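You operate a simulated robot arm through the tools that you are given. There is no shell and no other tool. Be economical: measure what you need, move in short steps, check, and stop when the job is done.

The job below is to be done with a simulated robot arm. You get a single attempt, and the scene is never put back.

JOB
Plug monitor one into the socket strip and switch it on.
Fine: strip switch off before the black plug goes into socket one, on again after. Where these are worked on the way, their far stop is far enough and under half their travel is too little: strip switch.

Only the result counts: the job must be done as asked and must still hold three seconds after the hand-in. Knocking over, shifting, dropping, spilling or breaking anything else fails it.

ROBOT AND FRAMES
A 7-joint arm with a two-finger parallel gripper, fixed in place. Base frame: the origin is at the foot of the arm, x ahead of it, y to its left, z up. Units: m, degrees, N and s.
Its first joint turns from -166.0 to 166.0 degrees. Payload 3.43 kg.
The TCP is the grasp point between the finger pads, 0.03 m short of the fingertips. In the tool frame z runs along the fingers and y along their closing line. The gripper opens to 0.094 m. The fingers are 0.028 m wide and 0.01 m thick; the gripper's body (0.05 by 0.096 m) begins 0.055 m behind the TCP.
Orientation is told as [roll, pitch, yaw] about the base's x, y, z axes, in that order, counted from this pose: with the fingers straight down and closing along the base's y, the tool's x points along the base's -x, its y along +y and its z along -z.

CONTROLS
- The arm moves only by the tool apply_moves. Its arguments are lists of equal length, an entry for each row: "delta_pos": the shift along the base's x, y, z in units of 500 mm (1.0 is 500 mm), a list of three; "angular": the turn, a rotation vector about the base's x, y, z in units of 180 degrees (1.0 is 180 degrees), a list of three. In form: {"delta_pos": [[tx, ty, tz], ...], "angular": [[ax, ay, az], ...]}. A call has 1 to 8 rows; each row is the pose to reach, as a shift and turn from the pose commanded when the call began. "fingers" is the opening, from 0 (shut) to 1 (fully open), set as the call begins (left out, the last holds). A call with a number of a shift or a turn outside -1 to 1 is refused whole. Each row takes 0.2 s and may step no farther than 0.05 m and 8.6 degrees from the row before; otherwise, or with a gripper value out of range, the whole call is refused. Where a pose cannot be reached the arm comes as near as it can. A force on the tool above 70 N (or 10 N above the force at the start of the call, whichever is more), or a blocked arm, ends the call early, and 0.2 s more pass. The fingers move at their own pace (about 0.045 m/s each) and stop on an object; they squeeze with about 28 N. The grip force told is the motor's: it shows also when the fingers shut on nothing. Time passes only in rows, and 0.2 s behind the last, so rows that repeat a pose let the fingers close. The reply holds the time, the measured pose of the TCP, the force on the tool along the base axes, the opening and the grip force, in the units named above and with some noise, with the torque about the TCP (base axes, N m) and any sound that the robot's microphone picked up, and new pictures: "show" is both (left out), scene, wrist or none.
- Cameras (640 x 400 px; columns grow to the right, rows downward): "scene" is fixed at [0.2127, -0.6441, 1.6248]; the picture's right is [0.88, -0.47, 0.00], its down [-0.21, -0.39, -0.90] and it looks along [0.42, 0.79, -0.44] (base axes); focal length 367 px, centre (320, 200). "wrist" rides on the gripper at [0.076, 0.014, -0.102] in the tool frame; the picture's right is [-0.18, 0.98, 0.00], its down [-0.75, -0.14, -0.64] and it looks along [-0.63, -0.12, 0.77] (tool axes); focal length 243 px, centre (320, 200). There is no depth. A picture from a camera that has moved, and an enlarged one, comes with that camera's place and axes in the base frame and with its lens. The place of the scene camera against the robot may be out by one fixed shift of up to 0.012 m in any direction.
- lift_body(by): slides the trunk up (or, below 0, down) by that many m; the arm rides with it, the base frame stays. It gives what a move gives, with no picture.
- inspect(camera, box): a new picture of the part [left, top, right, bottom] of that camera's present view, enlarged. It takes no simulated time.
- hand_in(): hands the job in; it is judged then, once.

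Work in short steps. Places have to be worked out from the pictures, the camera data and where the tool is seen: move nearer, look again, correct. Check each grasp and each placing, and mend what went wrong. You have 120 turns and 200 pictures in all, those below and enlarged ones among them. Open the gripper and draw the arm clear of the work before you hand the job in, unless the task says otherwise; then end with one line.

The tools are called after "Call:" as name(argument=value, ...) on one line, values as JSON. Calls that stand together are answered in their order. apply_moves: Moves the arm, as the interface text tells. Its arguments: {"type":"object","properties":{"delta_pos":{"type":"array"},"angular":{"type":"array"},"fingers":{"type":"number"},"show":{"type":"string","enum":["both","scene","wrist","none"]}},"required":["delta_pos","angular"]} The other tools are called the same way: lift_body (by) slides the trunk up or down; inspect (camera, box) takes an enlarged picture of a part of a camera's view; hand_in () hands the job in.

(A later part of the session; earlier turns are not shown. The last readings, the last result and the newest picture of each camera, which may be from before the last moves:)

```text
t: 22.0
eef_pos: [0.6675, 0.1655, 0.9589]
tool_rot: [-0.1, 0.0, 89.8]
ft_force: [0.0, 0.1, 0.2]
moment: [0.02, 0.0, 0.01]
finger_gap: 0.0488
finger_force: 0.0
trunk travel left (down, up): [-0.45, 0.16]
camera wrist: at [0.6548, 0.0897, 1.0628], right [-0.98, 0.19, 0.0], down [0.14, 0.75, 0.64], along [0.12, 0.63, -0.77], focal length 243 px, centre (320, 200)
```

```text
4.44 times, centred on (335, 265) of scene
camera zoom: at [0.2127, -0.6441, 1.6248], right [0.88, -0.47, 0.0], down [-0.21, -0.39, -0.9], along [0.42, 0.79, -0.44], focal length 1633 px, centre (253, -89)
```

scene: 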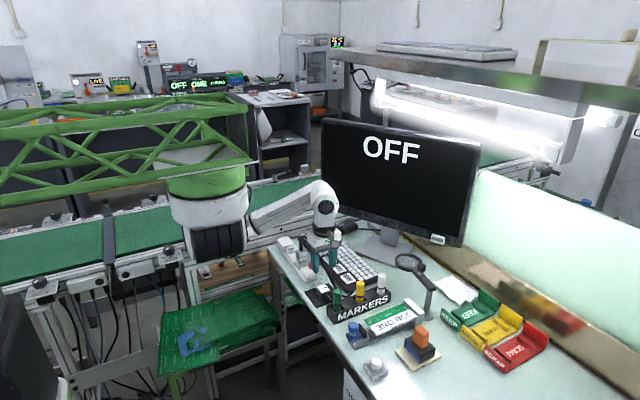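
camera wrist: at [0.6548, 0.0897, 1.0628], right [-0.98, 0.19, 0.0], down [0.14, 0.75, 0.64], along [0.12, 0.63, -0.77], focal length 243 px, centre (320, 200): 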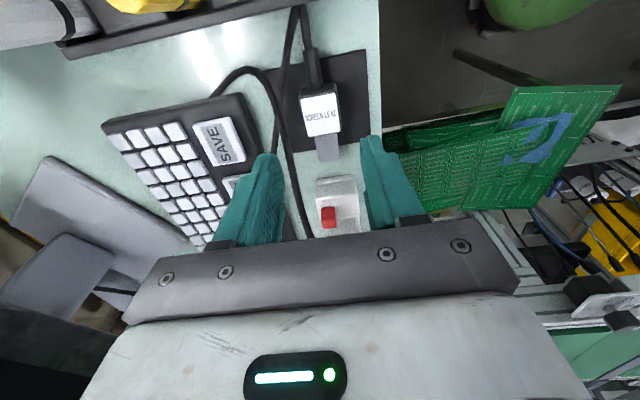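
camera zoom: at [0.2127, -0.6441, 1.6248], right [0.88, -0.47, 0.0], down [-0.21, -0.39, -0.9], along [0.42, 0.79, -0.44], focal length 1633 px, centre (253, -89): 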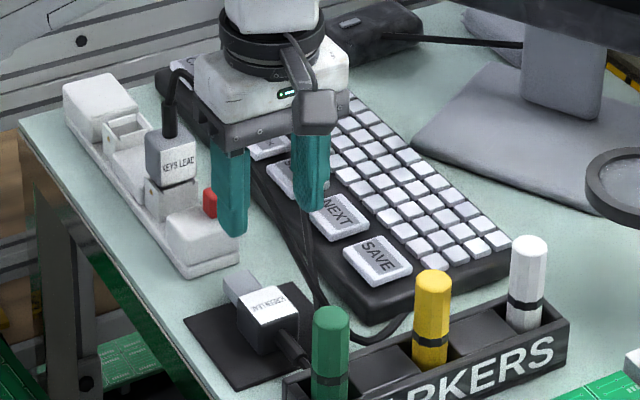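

The plug body centre is at about (0.6696, 0.170) and it is aligned with the base axes. I'll narrow the opening to about 41 mm to avoid the cable at x≈0.70, then lower partway.

Call:
apply_moves(delta_pos=[[0.002, 0, 0], [0.002, 0, -0.06], [0.002, 0, -0.12]], angular=[[0, 0, 0], [0, 0, 0.0], [0, 0, 0]], fingers=0.436, show="wrist")

Call:
inspect(camera="scene", box=[300, 240, 370, 310])

Call:
inspect(camera="wrist", box=[240, 70, 400, 220])

```text
t: 22.8
eef_pos: [0.669, 0.1657, 0.9]
tool_rot: [0.0, 0.1, 90.0]
ft_force: [0.1, -0.1, 0.7]
moment: [-0.01, -0.02, 0.03]
finger_gap: 0.0411
finger_force: 0.1
trunk travel left (down, up): [-0.45, 0.16]
camera wrist: at [0.6558, 0.0896, 1.0025], right [-0.98, 0.18, 0.0], down [0.14, 0.75, 0.64], along [0.12, 0.63, -0.77], focal length 243 px, centre (320, 200)
```

wrist: 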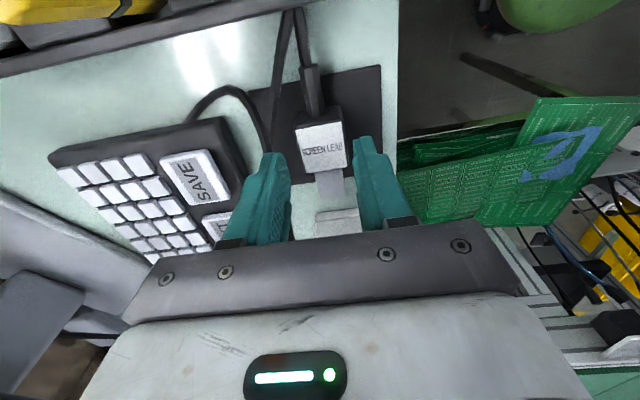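

```text
5.71 times, centred on (335, 275) of scene
camera zoom: at [0.2127, -0.6441, 1.6248], right [0.88, -0.47, 0.0], down [-0.21, -0.39, -0.9], along [0.42, 0.79, -0.44], focal length 2100 px, centre (234, -229)
```

zoom: 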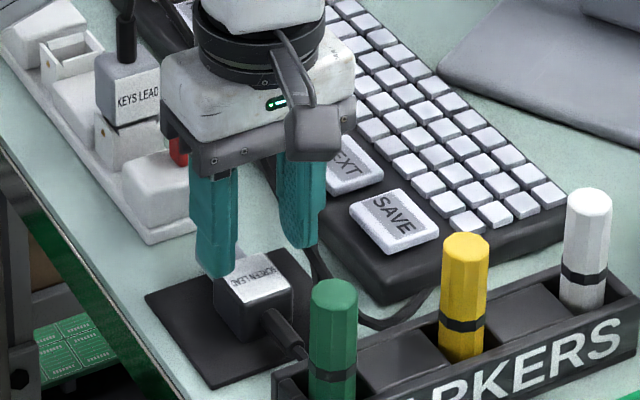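

```text
2.67 times, centred on (320, 145) of wrist
camera zoom: at [0.6558, 0.0896, 1.0025], right [-0.98, 0.18, 0.0], down [0.14, 0.75, 0.64], along [0.12, 0.63, -0.77], focal length 647 px, centre (320, 347)
```

zoom: 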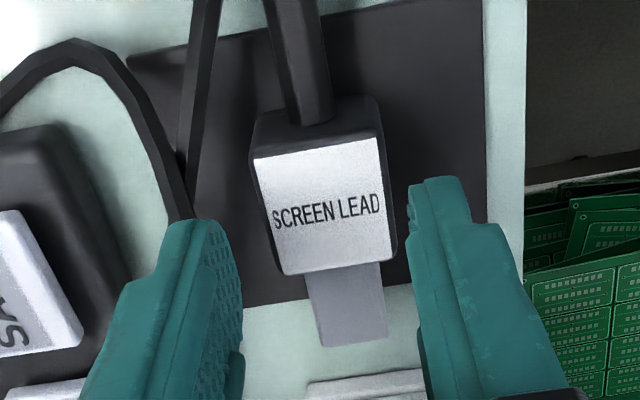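

The fingers bracket the body well. I'll descend to TCP z≈0.857 and then close.

Call:
apply_moves(delta_pos=[[0, 0, -0.03], [0, 0, -0.06], [0, 0, -0.086]], angular=[[0, 0, 0], [0, 0, 0.0], [0, 0, 0]], show="none")

Call:
inspect(camera="scene", box=[300, 240, 370, 310])

Call:
inspect(camera="wrist", box=[240, 70, 400, 220])

```text
t: 23.6
eef_pos: [0.6709, 0.166, 0.8566]
tool_rot: [0.1, 0.0, 90.1]
ft_force: [-0.8, -0.2, 0.8]
moment: [0.04, 0.03, 0.0]
finger_gap: 0.0414
finger_force: 0.0
trunk travel left (down, up): [-0.45, 0.16]
```

```text
5.71 times, centred on (335, 275) of scene
camera zoom: at [0.2127, -0.6441, 1.6248], right [0.88, -0.47, 0.0], down [-0.21, -0.39, -0.9], along [0.42, 0.79, -0.44], focal length 2100 px, centre (234, -229)
```

zoom: 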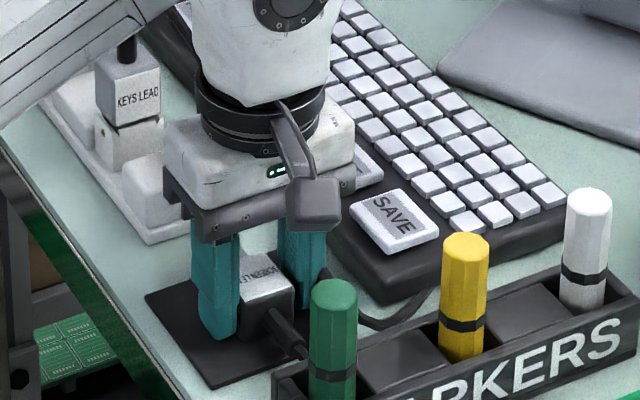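

```text
2.67 times, centred on (320, 145) of wrist
camera zoom: at [0.6569, 0.0898, 0.9587], right [-0.98, 0.18, 0.0], down [0.14, 0.75, 0.64], along [0.12, 0.63, -0.77], focal length 647 px, centre (320, 347)
```

zoom: 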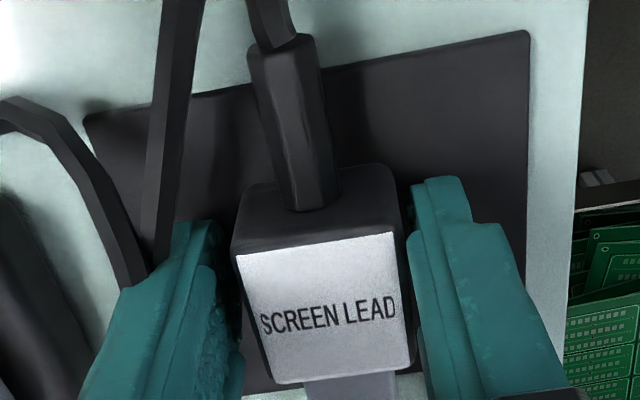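

The fingers are around the body and the tips are clear of the mat. Closing now.

Call:
apply_moves(delta_pos=[[0, 0, 0], [0, 0, 0], [0, 0, 0]], angular=[[0, 0, 0], [0, 0, 0.0], [0, 0, 0]], fingers=0, show="none")

Call:
inspect(camera="wrist", box=[240, 70, 400, 220])

```text
t: 24.4
eef_pos: [0.6711, 0.1643, 0.8571]
tool_rot: [0.0, 0.1, 90.0]
ft_force: [0.4, 0.5, 0.0]
moment: [0.01, 0.0, 0.02]
finger_gap: 0.0376
finger_force: 28.2
trunk travel left (down, up): [-0.45, 0.16]
```

```text
2.67 times, centred on (320, 145) of wrist
camera zoom: at [0.6569, 0.0898, 0.9589], right [-0.98, 0.18, 0.0], down [0.14, 0.75, 0.64], along [0.12, 0.63, -0.77], focal length 647 px, centre (320, 347)
```

zoom: 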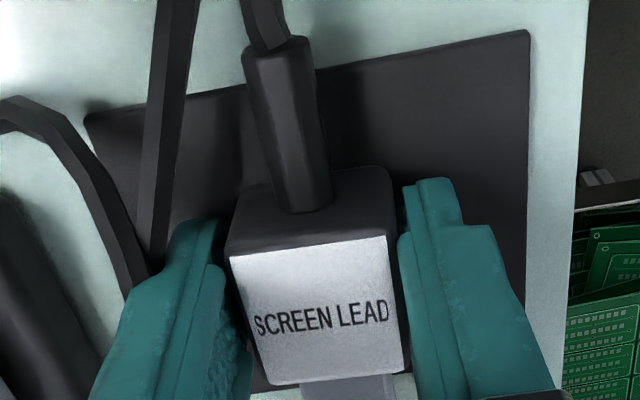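

Gripped, at 37.6 mm wide. I'll lift it straight up slowly and check.

Call:
apply_moves(delta_pos=[[0, 0, 0.03], [0, 0, 0.08], [0, 0, 0.15], [0, 0, 0.22]], angular=[[0, 0, 0], [0, 0, 0.0], [0, 0, 0], [0, 0, 0]], show="both")

```text
t: 25.4
eef_pos: [0.671, 0.1643, 0.966]
tool_rot: [0.1, 0.2, 89.9]
ft_force: [-0.2, 0.2, -0.5]
moment: [0.0, 0.01, 0.02]
finger_gap: 0.0376
finger_force: 28.1
trunk travel left (down, up): [-0.45, 0.16]
camera wrist: at [0.6565, 0.0891, 1.0692], right [-0.98, 0.19, 0.0], down [0.14, 0.75, 0.64], along [0.12, 0.63, -0.77], focal length 243 px, centre (320, 200)
```

scene: 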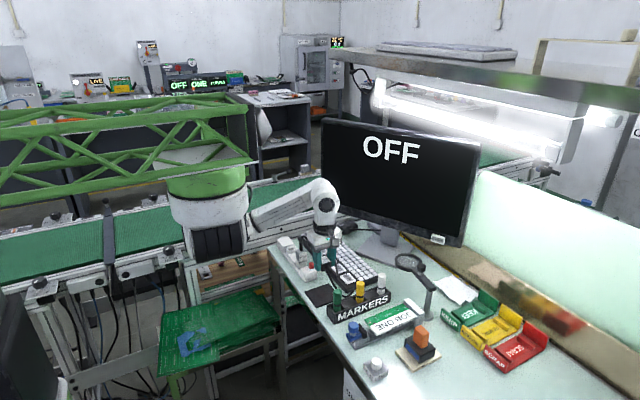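
wrist: 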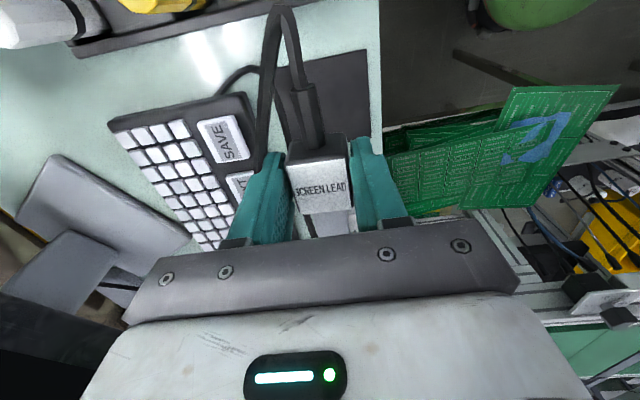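

The plug is held securely. I'll carry it up to about (0.58, 0.36, 1.06) while yawing towards 180°.

Call:
apply_moves(delta_pos=[[0, 0, 0.06], [-0.02, 0.03, 0.12], [-0.05, 0.07, 0.18], [-0.08, 0.12, 0.18], [-0.1, 0.17, 0.18], [-0.12, 0.22, 0.18], [-0.14, 0.27, 0.18], [-0.16, 0.32, 0.18]], angular=[[0, 0, 0.045], [0, 0, 0.09], [0, 0, 0.135], [0, 0, 0.18], [0, 0, 0.225], [0, 0, 0.27], [0, 0, 0.315], [0, 0, 0.36]], show="none")

Call:
apply_moves(delta_pos=[[-0.01, 0.03, 0], [-0.02, 0.06, 0], [-0.03, 0.08, 0], [-0.03, 0.1, 0]], angular=[[0, 0, 0.045], [0, 0, 0.09], [0, 0, 0.135], [0, 0, 0.14]], show="both")

```text
t: 27.2
eef_pos: [0.5895, 0.3253, 1.0578]
tool_rot: [0.0, -0.1, 154.9]
ft_force: [0.3, 0.2, -1.0]
moment: [-0.01, -0.04, 0.03]
finger_gap: 0.0377
finger_force: 27.8
trunk travel left (down, up): [-0.45, 0.16]
```

```text
t: 28.2
eef_pos: [0.5752, 0.3763, 1.0569]
tool_rot: [0.0, 0.0, -180.1]
ft_force: [-0.1, -0.6, -0.8]
moment: [0.02, -0.02, 0.01]
finger_gap: 0.0378
finger_force: 27.7
trunk travel left (down, up): [-0.45, 0.16]
camera wrist: at [0.6524, 0.3623, 1.1592], right [-0.18, -0.98, 0.0], down [-0.75, 0.14, 0.64], along [-0.63, 0.12, -0.77], focal length 243 px, centre (320, 200)
```

scene: 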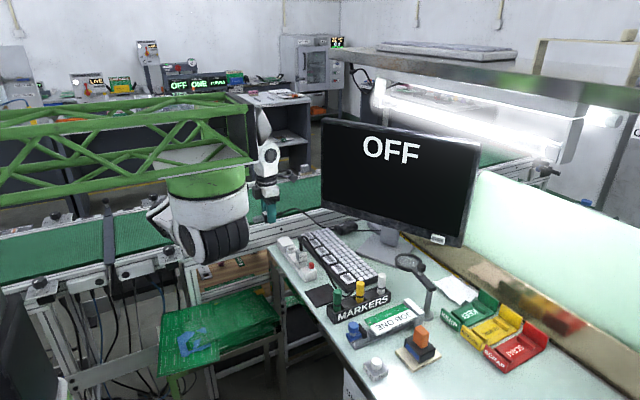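
wrist: 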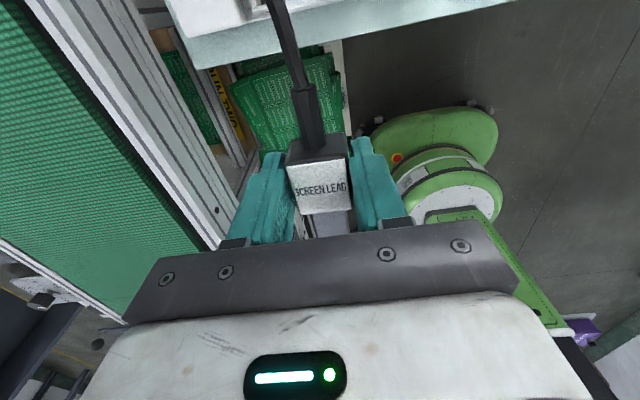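

Still held well. Now I'll pitch so the nose points down.

Call:
apply_moves(delta_pos=[[0, 0.01, 0], [0, 0.02, 0], [0, 0.03, 0], [0, 0.04, 0], [0, 0.05, 0], [0, 0.06, 0], [0, 0.07, 0], [0, 0.077, 0]], angular=[[0, -0.045, 0], [0, -0.09, 0], [0, -0.135, 0], [0, -0.18, 0], [0, -0.225, 0], [0, -0.27, 0], [0, -0.315, 0], [0, -0.36, 0]], show="none")

Call:
apply_moves(delta_pos=[[0, 0, -0.03], [0, 0, -0.08], [0, 0, -0.14], [0, 0, -0.16]], angular=[[0, -0.045, 0], [0, -0.09, 0], [0, -0.135, 0], [0, -0.14, 0]], show="both")

```text
t: 30.0
eef_pos: [0.5747, 0.4148, 1.0562]
tool_rot: [-0.1, 64.9, 179.9]
ft_force: [0.7, 0.2, -0.5]
moment: [0.0, 0.01, 0.02]
finger_gap: 0.0374
finger_force: 28.3
trunk travel left (down, up): [-0.45, 0.16]
```

```text
t: 31.0
eef_pos: [0.5756, 0.4122, 0.9771]
tool_rot: [-178.7, 89.9, 1.3]
ft_force: [0.7, 0.3, 0.0]
moment: [0.01, -0.01, 0.0]
finger_gap: 0.0374
finger_force: 28.1
trunk travel left (down, up): [-0.45, 0.16]
camera wrist: at [0.4728, 0.4, 1.0527], right [0.0, -0.98, -0.18], down [-0.64, 0.14, -0.75], along [0.77, 0.12, -0.63], focal length 243 px, centre (320, 200)
```

scene: 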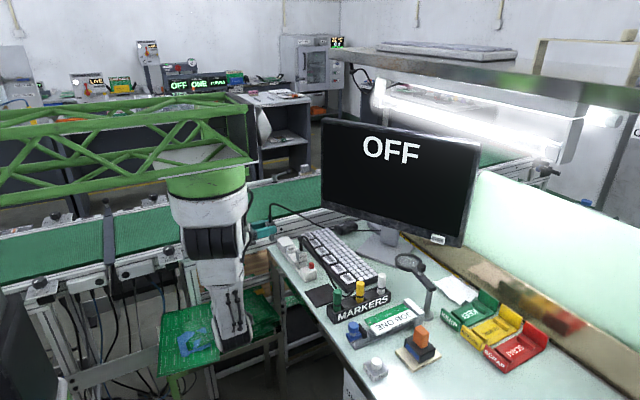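
wrist: 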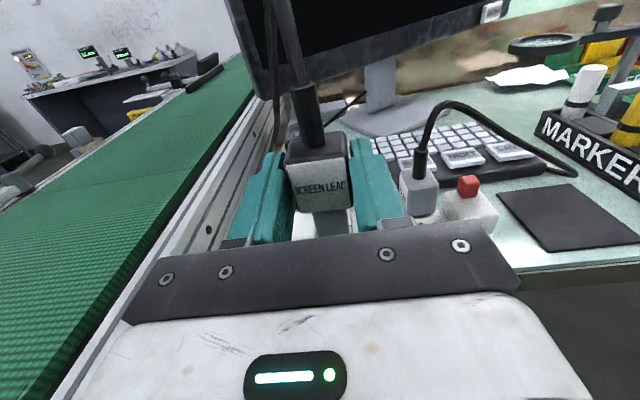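

The plug is now nose down. I'll move forward over socket one, hovering with the nose about 2 cm above the rim.

Call:
apply_moves(delta_pos=[[0.07, 0.004, 0], [0.144, 0.005, 0], [0.144, 0.005, -0.04], [0.144, 0.005, -0.074]], angular=[[0, 0, 0], [0, 0, 0], [0, 0, 0], [0, 0, 0]], show="wrist")

Call:
inspect(camera="scene", box=[255, 210, 335, 290])

Call:
inspect(camera="wrist", box=[240, 120, 400, 240])

```text
t: 32.0
eef_pos: [0.6472, 0.4156, 0.9404]
tool_rot: [-90.4, 90.0, 89.6]
ft_force: [-0.4, -0.5, -1.8]
moment: [0.01, 0.02, -0.04]
finger_gap: 0.0374
finger_force: 28.2
trunk travel left (down, up): [-0.45, 0.16]
camera wrist: at [0.5458, 0.4024, 1.0163], right [0.0, -0.98, -0.18], down [-0.64, 0.14, -0.75], along [0.77, 0.12, -0.63], focal length 243 px, centre (320, 200)
```

wrist: 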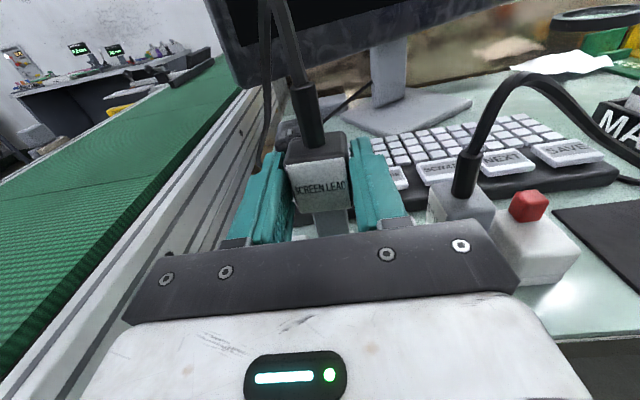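

```text
5.00 times, centred on (295, 250) of scene
camera zoom: at [0.2127, -0.6441, 1.6248], right [0.88, -0.47, 0.0], down [-0.21, -0.39, -0.9], along [0.42, 0.79, -0.44], focal length 1837 px, centre (445, -50)
```

zoom: 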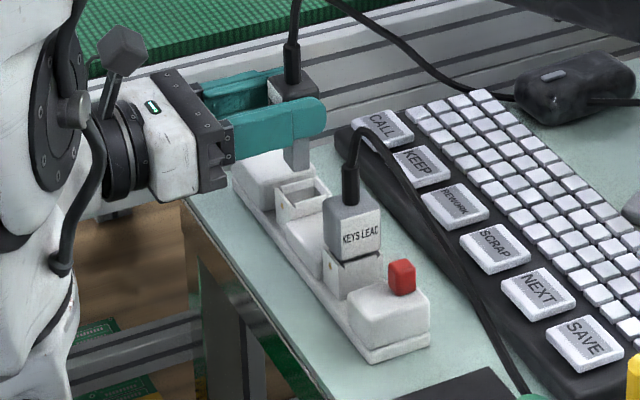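

```text
3.33 times, centred on (320, 180) of wrist
camera zoom: at [0.5458, 0.4024, 1.0163], right [0.0, -0.98, -0.18], down [-0.64, 0.14, -0.75], along [0.77, 0.12, -0.63], focal length 809 px, centre (320, 267)
```

zoom: 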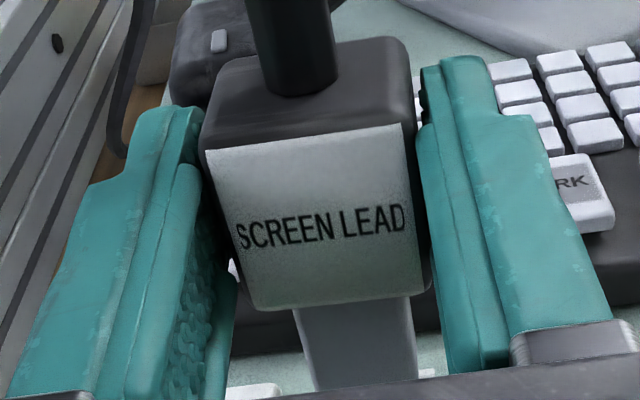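

Using the scene camera differentially, the nose looks about 2 mm off the socket to the left. I'll enlarge to measure more finely.

Call:
inspect(camera="scene", box=[300, 230, 332, 262])

Call:
inspect(camera="scene", box=[300, 220, 330, 240])

```text
12.50 times, centred on (316, 246) of scene
camera zoom: at [0.2127, -0.6441, 1.6248], right [0.88, -0.47, 0.0], down [-0.21, -0.39, -0.9], along [0.42, 0.79, -0.44], focal length 4593 px, centre (370, -375)
```

zoom: 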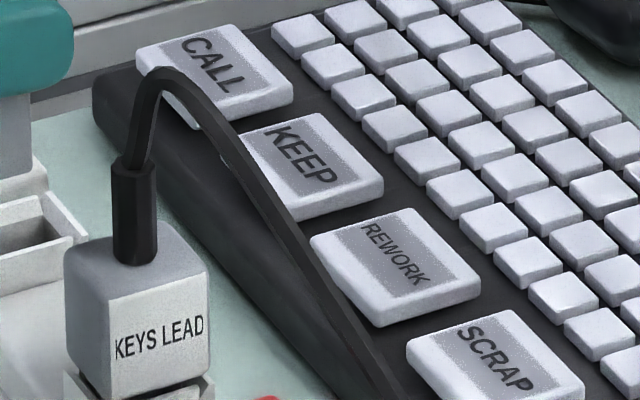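

```text
16.00 times, centred on (315, 230) of scene
camera zoom: at [0.2127, -0.6441, 1.6248], right [0.88, -0.47, 0.0], down [-0.21, -0.39, -0.9], along [0.42, 0.79, -0.44], focal length 5879 px, centre (400, -280)
```

zoom: 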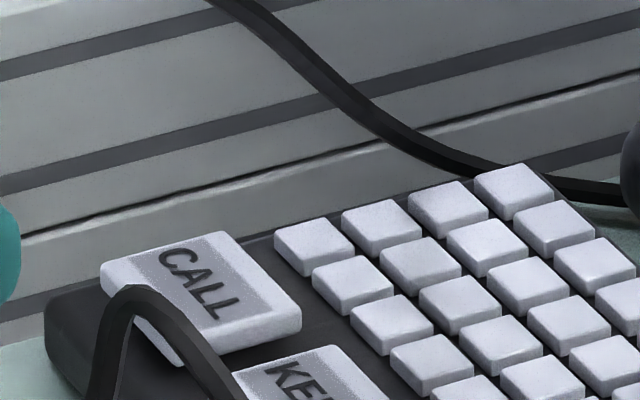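

Call:
inspect(camera="scene", box=[275, 233, 307, 253])

```text
16.00 times, centred on (291, 243) of scene
camera zoom: at [0.2127, -0.6441, 1.6248], right [0.88, -0.47, 0.0], down [-0.21, -0.39, -0.9], along [0.42, 0.79, -0.44], focal length 5879 px, centre (784, -488)
```

zoom: 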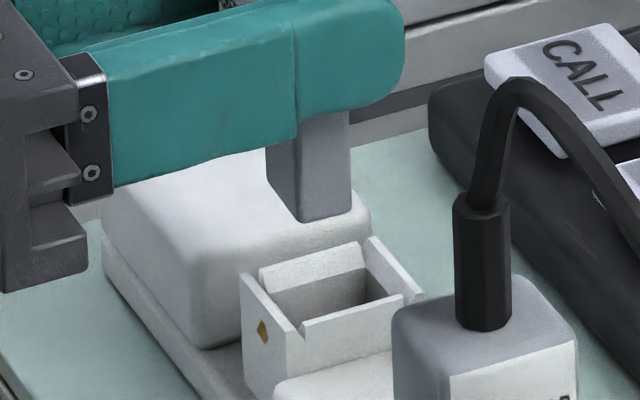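

Call:
inspect(camera="scene", box=[286, 242, 298, 254])

```text
16.00 times, centred on (292, 248) of scene
camera zoom: at [0.2127, -0.6441, 1.6248], right [0.88, -0.47, 0.0], down [-0.21, -0.39, -0.9], along [0.42, 0.79, -0.44], focal length 5879 px, centre (768, -568)
```

zoom: 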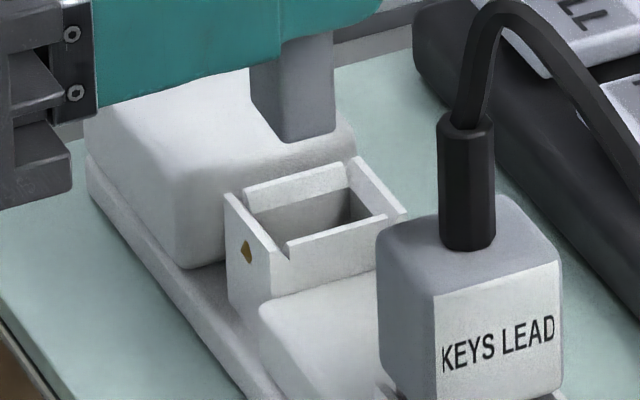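

The enlarged view shows the nose is rectangular, about 20 mm across the label face and 13.5 mm thick. Socket one is wide along x, so the label must face ±y, as on the KEYS plug. With this horizontal grip the rail and KEYS plug block that. I'll set the plug on its mat with the nose towards +x and re-grip it tilted at 45°. First I'll back off and bring the tool vertical.

Call:
apply_moves(delta_pos=[[0, 0, 0.08], [-0.04, 0, 0.14], [-0.1, 0, 0.18], [-0.14, 0, 0.22], [-0.14, -0.02, 0.24], [-0.14, -0.04, 0.24], [-0.14, -0.06, 0.24], [-0.14, -0.08, 0.24]], angular=[[0, 0, 0], [0, 0.045, 0], [0, 0.09, 0], [0, 0.135, 0], [0, 0.18, 0], [0, 0.225, 0], [0, 0.27, 0], [0, 0.315, 0]], show="none")

Call:
apply_moves(delta_pos=[[0, 0, 0], [0, -0.02, 0], [0, -0.04, 0], [0, -0.06, 0], [0, -0.06, 0]], angular=[[0, 0.045, 0], [0, 0.09, 0], [0, 0.135, 0], [0, 0.18, 0], [0, 0.185, 0]], show="none")

Call:
apply_moves(delta_pos=[[0.01, -0.02, 0], [0.02, -0.05, 0], [0.03, -0.08, 0], [0.04, -0.11, 0], [0.05, -0.14, 0], [0.06, -0.17, 0], [0.07, -0.2, 0], [0.08, -0.22, 0]], angular=[[0, 0, -0.045], [0, 0, -0.09], [0, 0, -0.135], [0, 0, -0.18], [0, 0, -0.225], [0, 0, -0.27], [0, 0, -0.315], [0, 0, -0.36]], show="wrist")

```text
t: 33.8
eef_pos: [0.5774, 0.3769, 1.0595]
tool_rot: [0.0, 33.2, -179.9]
ft_force: [-0.1, -0.6, -0.2]
moment: [0.02, -0.01, 0.01]
finger_gap: 0.0374
finger_force: 27.9
trunk travel left (down, up): [-0.45, 0.16]
```

```text
t: 35.0
eef_pos: [0.5749, 0.3568, 1.0552]
tool_rot: [0.0, 0.0, 179.8]
ft_force: [-0.8, 0.1, -1.3]
moment: [-0.02, 0.03, -0.02]
finger_gap: 0.0372
finger_force: 28.0
out of reach, approached as far as the arm can: row 4, 5
trunk travel left (down, up): [-0.45, 0.16]
```

```text
t: 36.8
eef_pos: [0.6146, 0.2473, 1.0564]
tool_rot: [-0.1, 0.0, 114.9]
ft_force: [-1.0, 0.4, -0.5]
moment: [0.0, 0.0, 0.02]
finger_gap: 0.0377
finger_force: 28.2
trunk travel left (down, up): [-0.45, 0.16]
camera wrist: at [0.6355, 0.1721, 1.1585], right [-0.97, -0.25, 0.0], down [-0.19, 0.74, 0.64], along [-0.16, 0.62, -0.77], focal length 243 px, centre (320, 200)
```

wrist: 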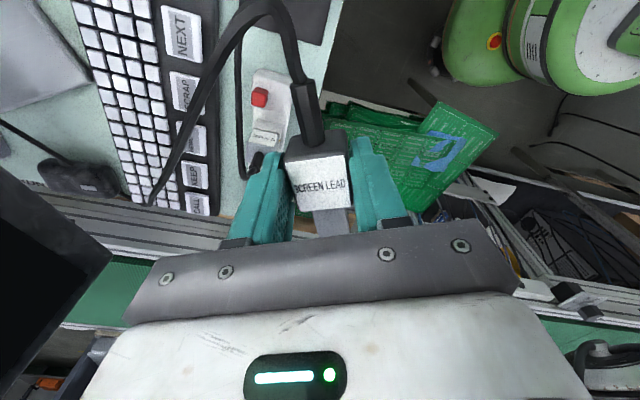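

The hold is fine. While here I'll test that the final orientation is reachable: yaw 90° with the tool leaning 45° back to +y.

Call:
apply_moves(delta_pos=[[0.02, 0.06, 0.02], [0.04, 0.12, 0.04], [0.06, 0.18, 0.04], [0.09, 0.25, 0.04]], angular=[[0, 0, -0.045], [0, 0, -0.09], [0, 0, -0.135], [0, 0, -0.139]], show="none")

Call:
apply_moves(delta_pos=[[0, 0, 0], [0, 0, 0], [0, 0.01, 0], [0, 0.02, 0], [0, 0.03, 0], [0, 0.04, 0]], angular=[[-0.045, 0, 0], [-0.09, 0, 0], [-0.135, 0, 0], [-0.18, 0, 0], [-0.225, 0, 0], [-0.25, 0, 0]], show="both")

```text
t: 37.8
eef_pos: [0.6595, 0.3713, 1.0761]
tool_rot: [0.0, 0.0, 90.0]
ft_force: [0.6, 0.4, 0.1]
moment: [0.01, 0.0, -0.01]
finger_gap: 0.0374
finger_force: 27.8
trunk travel left (down, up): [-0.45, 0.16]
```

```text
t: 39.2
eef_pos: [0.6603, 0.3906, 1.0773]
tool_rot: [0.1, 45.1, 90.2]
ft_force: [-0.7, 0.3, -1.2]
moment: [0.01, -0.05, -0.03]
finger_gap: 0.0331
finger_force: 28.2
trunk travel left (down, up): [-0.45, 0.16]
camera wrist: at [0.6474, 0.4112, 1.2026], right [-0.98, 0.13, -0.13], down [0.14, 0.99, -0.08], along [0.12, -0.1, -0.99], focal length 243 px, centre (320, 200)
```

scene: 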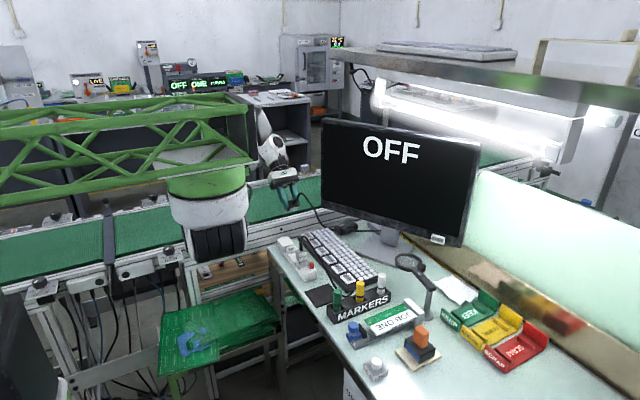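
wrist: 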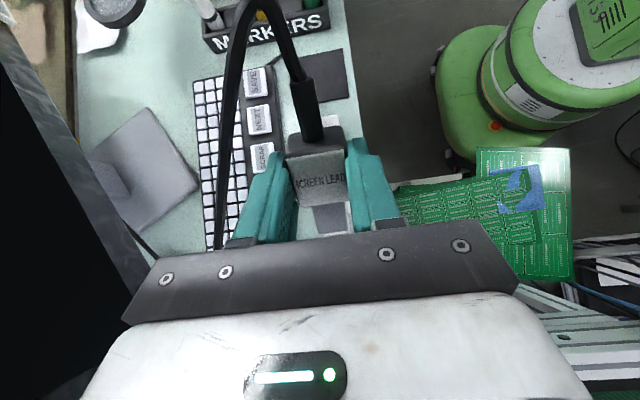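

The orientation is reachable, but the finger gap changed from 37.4 to 33.1 mm, so the plug may be slipping. I'll look closely.

Call:
inspect(camera="wrist", box=[240, 110, 400, 240])

Call:
inspect(camera="scene", box=[255, 150, 335, 220])

```text
3.08 times, centred on (320, 175) of wrist
camera zoom: at [0.6474, 0.4112, 1.2026], right [-0.98, 0.13, -0.13], down [0.14, 0.99, -0.08], along [0.12, -0.1, -0.99], focal length 746 px, centre (320, 277)
```

zoom: 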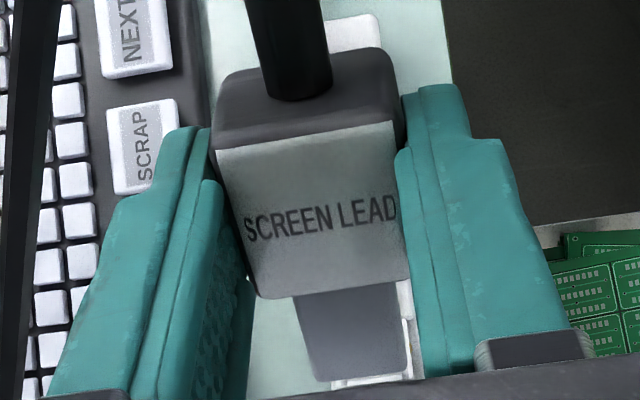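

```text
5.71 times, centred on (295, 185) of scene
camera zoom: at [0.2127, -0.6441, 1.6248], right [0.88, -0.47, 0.0], down [-0.21, -0.39, -0.9], along [0.42, 0.79, -0.44], focal length 2100 px, centre (463, 286)
```

zoom: 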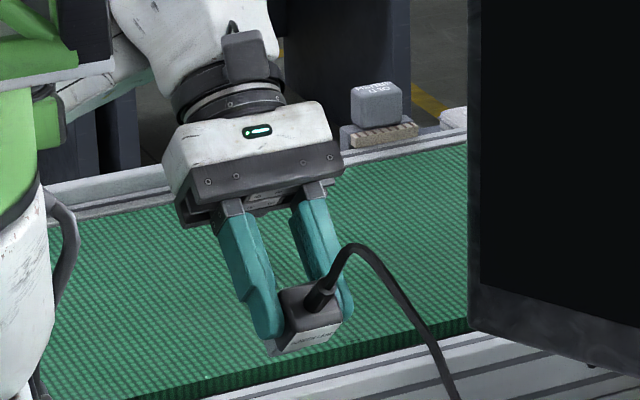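

The gap of 33 mm matches the body width, so the plug had been gripped slightly skewed and has now settled square. I'll return to vertical and yaw to 0° to set it on the mat with the nose towards +x.

Call:
apply_moves(delta_pos=[[0, -0.01, 0], [0, -0.02, 0], [0, -0.04, 0], [0, -0.06, 0], [0, -0.08, 0], [0, -0.1, 0]], angular=[[0.045, 0, 0], [0.09, 0, 0], [0.135, 0, 0], [0.18, 0, 0], [0.225, 0, 0], [0.25, 0, 0]], show="none")

Call:
apply_moves(delta_pos=[[0, -0.03, 0], [0, -0.07, 0], [-0.01, -0.11, 0], [-0.02, -0.15, 0], [-0.03, -0.19, 0], [-0.04, -0.23, 0], [-0.045, -0.27, 0], [-0.045, -0.31, 0]], angular=[[0, 0, -0.045], [0, 0, -0.09], [0, 0, -0.135], [0, 0, -0.18], [0, 0, -0.225], [0, 0, -0.27], [0, 0, -0.315], [0, 0, -0.36]], show="none")

Call:
apply_moves(delta_pos=[[0, -0.01, -0.04], [0, -0.02, -0.1], [0, -0.03, -0.17], [0, -0.03, -0.24]], angular=[[0, 0, -0.045], [0, 0, -0.09], [0, 0, -0.135], [0, 0, -0.14]], show="both")

```text
t: 40.6
eef_pos: [0.6607, 0.3416, 1.0767]
tool_rot: [0.0, 0.0, 90.2]
ft_force: [0.3, -0.4, -0.8]
moment: [-0.02, 0.03, 0.02]
finger_gap: 0.033
finger_force: 27.3
trunk travel left (down, up): [-0.45, 0.16]
```

```text
t: 42.4
eef_pos: [0.637, 0.1872, 1.0769]
tool_rot: [0.0, 0.0, 25.2]
ft_force: [0.1, -0.1, -1.8]
moment: [-0.03, 0.01, -0.01]
finger_gap: 0.0333
finger_force: 28.0
trunk travel left (down, up): [-0.45, 0.16]
```

```text
t: 43.4
eef_pos: [0.6377, 0.1729, 0.9538]
tool_rot: [0.0, 0.0, 0.1]
ft_force: [0.0, 0.4, -0.5]
moment: [-0.02, -0.01, -0.02]
finger_gap: 0.0328
finger_force: 27.9
trunk travel left (down, up): [-0.45, 0.16]
camera wrist: at [0.5627, 0.1874, 1.0579], right [0.18, 0.98, 0.0], down [0.75, -0.14, 0.64], along [0.63, -0.12, -0.77], focal length 243 px, centre (320, 200)
```

scene: 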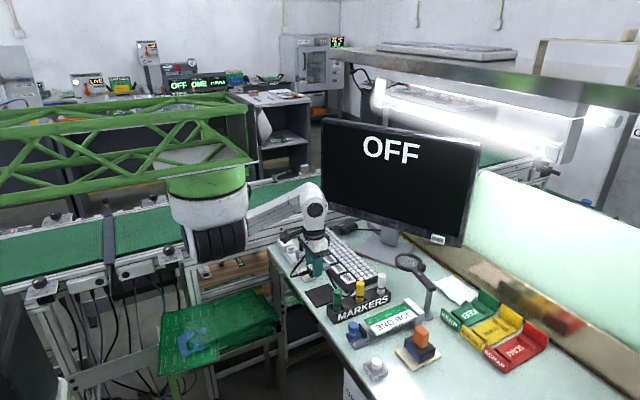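
wrist: 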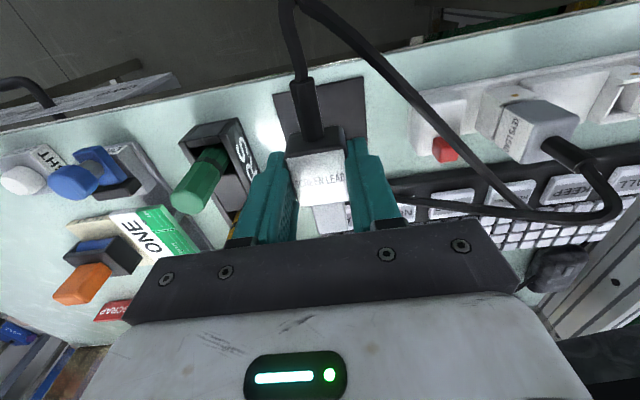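

The plug is over the mat with its nose towards +x. I'll descend to just above contact.

Call:
apply_moves(delta_pos=[[0.004, 0, -0.07], [0.008, 0, -0.13], [0.008, 0, -0.18]], angular=[[0, 0, 0], [0, 0, 0], [0, 0, 0]], show="wrist")

Call:
inspect(camera="scene", box=[290, 250, 360, 310])

```text
t: 44.2
eef_pos: [0.6416, 0.1719, 0.865]
tool_rot: [0.0, 0.0, 0.2]
ft_force: [-0.4, -0.3, -0.5]
moment: [0.0, -0.02, -0.01]
finger_gap: 0.0329
finger_force: 28.1
trunk travel left (down, up): [-0.45, 0.16]
camera wrist: at [0.5663, 0.1863, 0.9689], right [0.18, 0.98, 0.0], down [0.75, -0.14, 0.64], along [0.63, -0.12, -0.77], focal length 243 px, centre (320, 200)
```

wrist: 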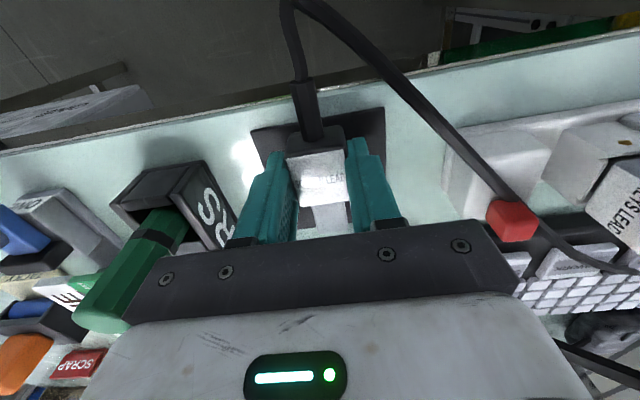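

```text
6.67 times, centred on (325, 280) of scene
camera zoom: at [0.2127, -0.6441, 1.6248], right [0.88, -0.47, 0.0], down [-0.21, -0.39, -0.9], along [0.42, 0.79, -0.44], focal length 2450 px, centre (287, -333)
```

zoom: 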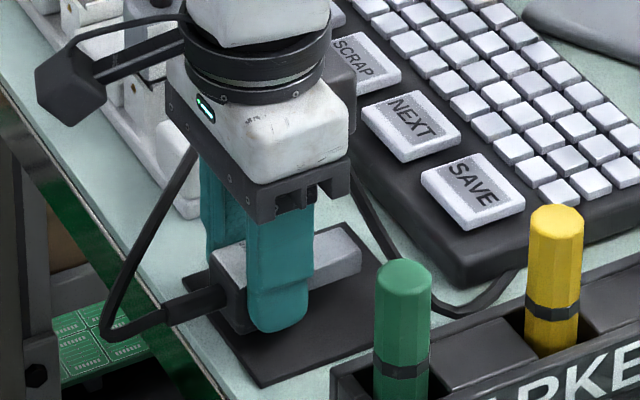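

Close to the mat. I'll lower the last few millimetres in small steps.

Call:
apply_moves(delta_pos=[[0, 0, -0.006], [0, 0, -0.012], [0, 0, -0.015]], angular=[[0, 0, 0], [0, 0, 0], [0, 0, 0]], show="none")

Call:
inspect(camera="scene", box=[300, 260, 340, 300])

```text
t: 45.0
eef_pos: [0.642, 0.1718, 0.8586]
tool_rot: [0.0, 0.0, 0.1]
ft_force: [0.6, 0.6, 20.3]
moment: [0.05, 0.05, -0.01]
finger_gap: 0.033
finger_force: 27.7
trunk travel left (down, up): [-0.45, 0.16]
```

```text
10.00 times, centred on (320, 280) of scene
camera zoom: at [0.2127, -0.6441, 1.6248], right [0.88, -0.47, 0.0], down [-0.21, -0.39, -0.9], along [0.42, 0.79, -0.44], focal length 3674 px, centre (320, -600)
```

zoom: 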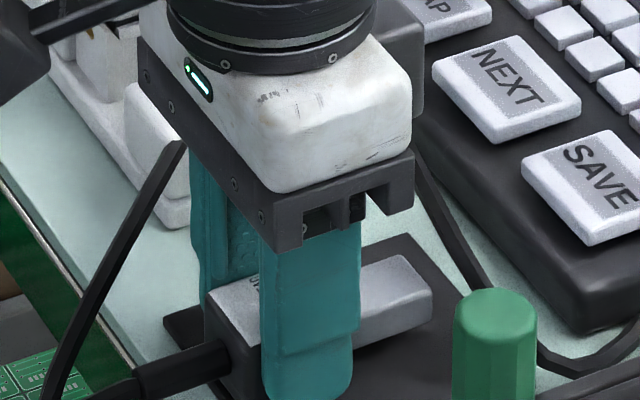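

Contact at 20 N. I'll ease up 1 mm, open to about 47 mm and rise.

Call:
apply_moves(delta_pos=[[0, 0, 0.003], [0, 0, 0.003], [0, 0, 0.003], [0, 0, 0.05], [0, 0, 0.12]], angular=[[0, 0, 0], [0, 0, 0], [0, 0, 0], [0, 0, 0], [0, 0, 0]], fingers=0.5, show="wrist")

Call:
inspect(camera="wrist", box=[240, 50, 400, 170])

Call:
inspect(camera="scene", box=[295, 255, 345, 305])

```text
t: 46.2
eef_pos: [0.6414, 0.1724, 0.9169]
tool_rot: [0.1, 0.0, 0.1]
ft_force: [0.4, -0.4, 0.3]
moment: [0.01, 0.0, -0.03]
finger_gap: 0.0468
finger_force: 0.1
trunk travel left (down, up): [-0.45, 0.16]
camera wrist: at [0.5664, 0.1869, 1.0207], right [0.18, 0.98, 0.0], down [0.75, -0.14, 0.64], along [0.63, -0.12, -0.77], focal length 243 px, centre (320, 200)
```

wrist: 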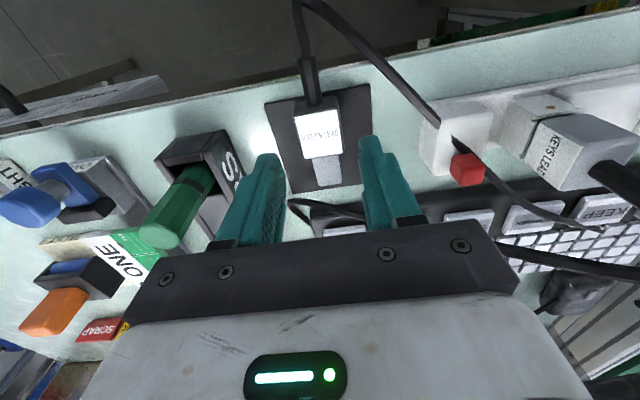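

```text
3.33 times, centred on (320, 110) of wrist
camera zoom: at [0.5664, 0.1869, 1.0207], right [0.18, 0.98, 0.0], down [0.75, -0.14, 0.64], along [0.63, -0.12, -0.77], focal length 809 px, centre (320, 500)
```

zoom: 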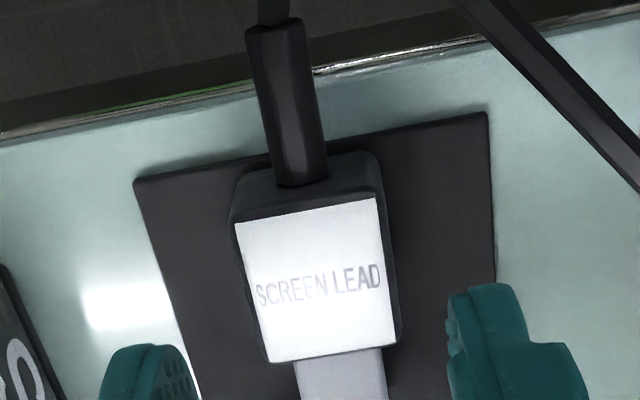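

```text
8.00 times, centred on (320, 280) of scene
camera zoom: at [0.2127, -0.6441, 1.6248], right [0.88, -0.47, 0.0], down [-0.21, -0.39, -0.9], along [0.42, 0.79, -0.44], focal length 2939 px, centre (320, -440)
```

zoom: 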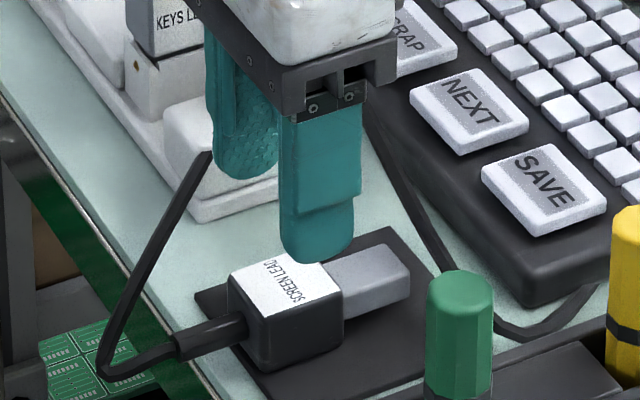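

The plug lies flat with its nose towards +x and body centre at about (0.6455, 0.172). I'll lean the tool back 45° towards -x above it.

Call:
apply_moves(delta_pos=[[-0.01, 0, 0.03], [-0.02, 0, 0.04], [-0.03, 0, 0.04], [-0.04, 0, 0.04], [-0.05, 0, 0.04], [-0.06, 0, 0.04]], angular=[[0, -0.0417, 0], [0, -0.0833, 0], [0, -0.125, 0], [0, -0.1667, 0], [0, -0.2083, 0], [0, -0.25, 0]], show="both")

Call:
inspect(camera="scene", box=[280, 240, 350, 310])

```text
t: 47.6
eef_pos: [0.6119, 0.1714, 0.9383]
tool_rot: [-0.1, -45.1, 0.2]
ft_force: [0.4, 0.5, 0.1]
moment: [-0.02, -0.01, -0.02]
finger_gap: 0.0471
finger_force: 0.0
trunk travel left (down, up): [-0.45, 0.16]
camera wrist: at [0.4862, 0.1868, 0.9571], right [0.13, 0.98, 0.13], down [0.08, -0.14, 0.99], along [0.99, -0.12, -0.09], focal length 243 px, centre (320, 200)
```

scene: 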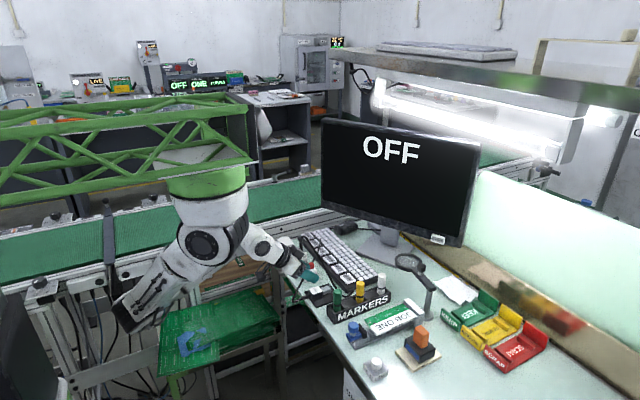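
wrist: 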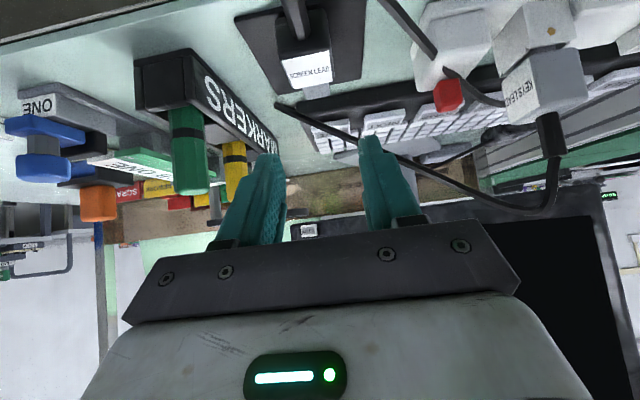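

```text
5.71 times, centred on (315, 275) of scene
camera zoom: at [0.2127, -0.6441, 1.6248], right [0.88, -0.47, 0.0], down [-0.21, -0.39, -0.9], along [0.42, 0.79, -0.44], focal length 2100 px, centre (349, -229)
```

zoom: 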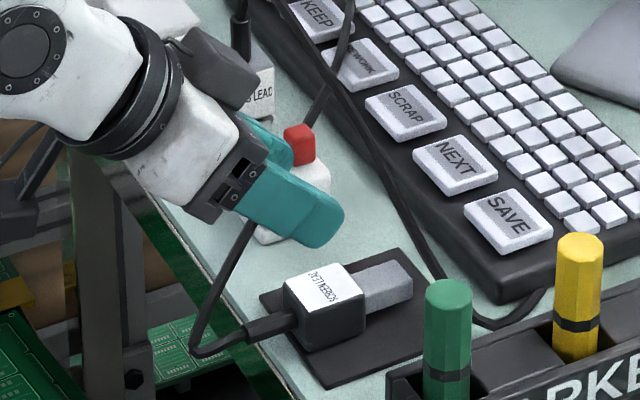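

The tool is leaning correctly. I'll descend to the grasp position in stages, straddling the body.

Call:
apply_moves(delta_pos=[[0.022, 0.001, -0.04], [0.044, 0.001, -0.08], [0.044, 0.001, -0.11], [0.044, 0.001, -0.14]], angular=[[0, 0, 0], [0, 0, 0], [0, 0, 0], [0, 0, 0]], show="wrist")

Call:
inspect(camera="scene", box=[300, 260, 340, 300])

Call:
inspect(camera="wrist", box=[220, 80, 420, 220])

```text
t: 48.6
eef_pos: [0.6339, 0.1725, 0.8687]
tool_rot: [-0.2, -45.1, 0.2]
ft_force: [0.0, 0.7, -0.6]
moment: [0.01, 0.03, -0.03]
finger_gap: 0.0468
finger_force: 0.2
trunk travel left (down, up): [-0.45, 0.16]
camera wrist: at [0.5086, 0.1873, 0.8874], right [0.13, 0.98, 0.13], down [0.08, -0.14, 0.99], along [0.99, -0.12, -0.1], focal length 243 px, centre (320, 200)
```

wrist: 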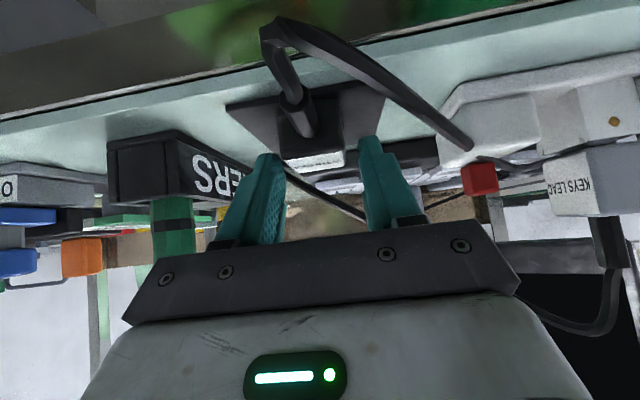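

```text
10.00 times, centred on (320, 280) of scene
camera zoom: at [0.2127, -0.6441, 1.6248], right [0.88, -0.47, 0.0], down [-0.21, -0.39, -0.9], along [0.42, 0.79, -0.44], focal length 3674 px, centre (320, -600)
```

zoom: 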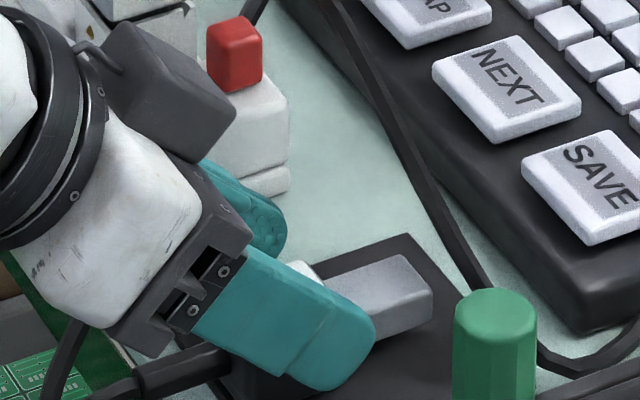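

```text
2.86 times, centred on (320, 150) of wrist
camera zoom: at [0.5086, 0.1873, 0.8874], right [0.13, 0.98, 0.13], down [0.08, -0.14, 0.99], along [0.99, -0.12, -0.1], focal length 693 px, centre (320, 343)
```

zoom: 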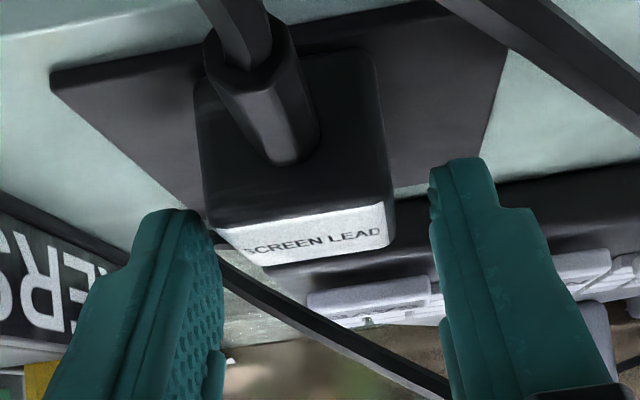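

Aligned within about 2 mm. I'll lower the last 11 mm and close.

Call:
apply_moves(delta_pos=[[0, 0.001, -0.012], [0, 0.001, -0.023]], angular=[[0, 0, 0], [0, 0, 0]], show="none")

Call:
inspect(camera="scene", box=[300, 260, 340, 300])

```text
t: 49.2
eef_pos: [0.6341, 0.1728, 0.8563]
tool_rot: [-0.2, -45.0, 0.2]
ft_force: [-0.4, 0.3, -0.5]
moment: [-0.01, 0.01, -0.02]
finger_gap: 0.047
finger_force: 0.1
trunk travel left (down, up): [-0.45, 0.16]
```

```text
10.00 times, centred on (320, 280) of scene
camera zoom: at [0.2127, -0.6441, 1.6248], right [0.88, -0.47, 0.0], down [-0.21, -0.39, -0.9], along [0.42, 0.79, -0.44], focal length 3674 px, centre (320, -600)
```

zoom: 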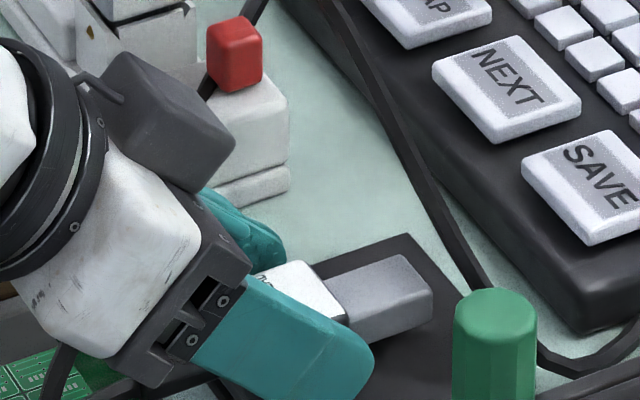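

No contact force. Closing now.

Call:
apply_moves(delta_pos=[[0, 0, 0], [0, 0, 0], [0, 0, 0]], angular=[[0, 0, 0], [0, 0, 0], [0, 0, 0]], fingers=0, show="none")

Call:
apply_moves(delta_pos=[[0, 0, 0.02], [0, 0, 0.06], [0, 0, 0.12], [0, 0, 0.18]], angular=[[0, 0, 0], [0, 0, 0], [0, 0, 0], [0, 0, 0]], show="wrist")

Call:
inspect(camera="scene", box=[290, 230, 350, 300])

```text
t: 50.0
eef_pos: [0.6334, 0.1747, 0.8576]
tool_rot: [-0.2, -45.0, 0.2]
ft_force: [0.7, -0.2, 0.3]
moment: [0.02, -0.02, 0.0]
finger_gap: 0.0372
finger_force: 28.2
trunk travel left (down, up): [-0.45, 0.16]
```

```text
t: 51.0
eef_pos: [0.6319, 0.1732, 0.9464]
tool_rot: [-0.2, -44.9, 0.2]
ft_force: [0.2, 0.1, -0.5]
moment: [0.0, 0.02, 0.01]
finger_gap: 0.0371
finger_force: 28.0
trunk travel left (down, up): [-0.45, 0.16]
camera wrist: at [0.508, 0.187, 0.9655], right [0.13, 0.98, 0.13], down [0.08, -0.14, 0.99], along [0.99, -0.12, -0.1], focal length 243 px, centre (320, 200)
```

wrist: 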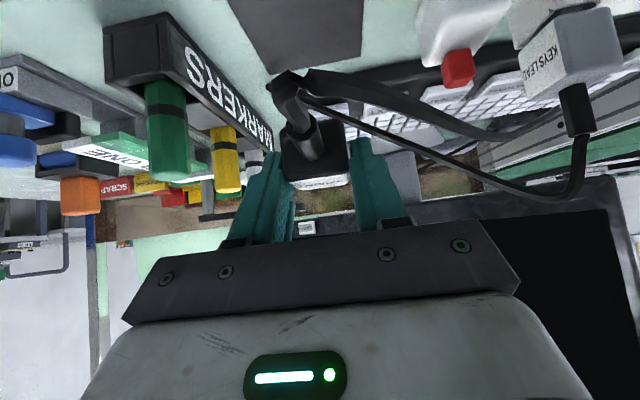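

```text
5.71 times, centred on (320, 265) of scene
camera zoom: at [0.2127, -0.6441, 1.6248], right [0.88, -0.47, 0.0], down [-0.21, -0.39, -0.9], along [0.42, 0.79, -0.44], focal length 2100 px, centre (320, -171)
```

zoom: 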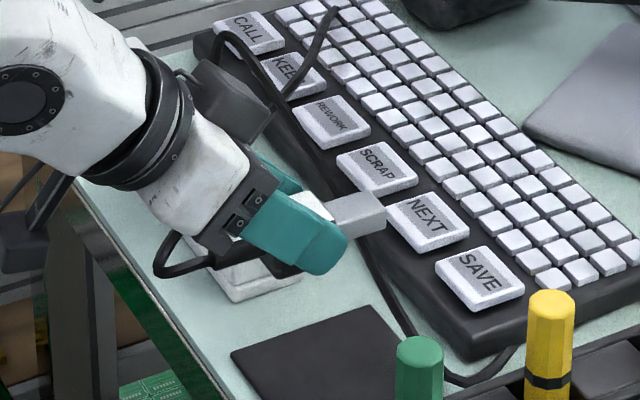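

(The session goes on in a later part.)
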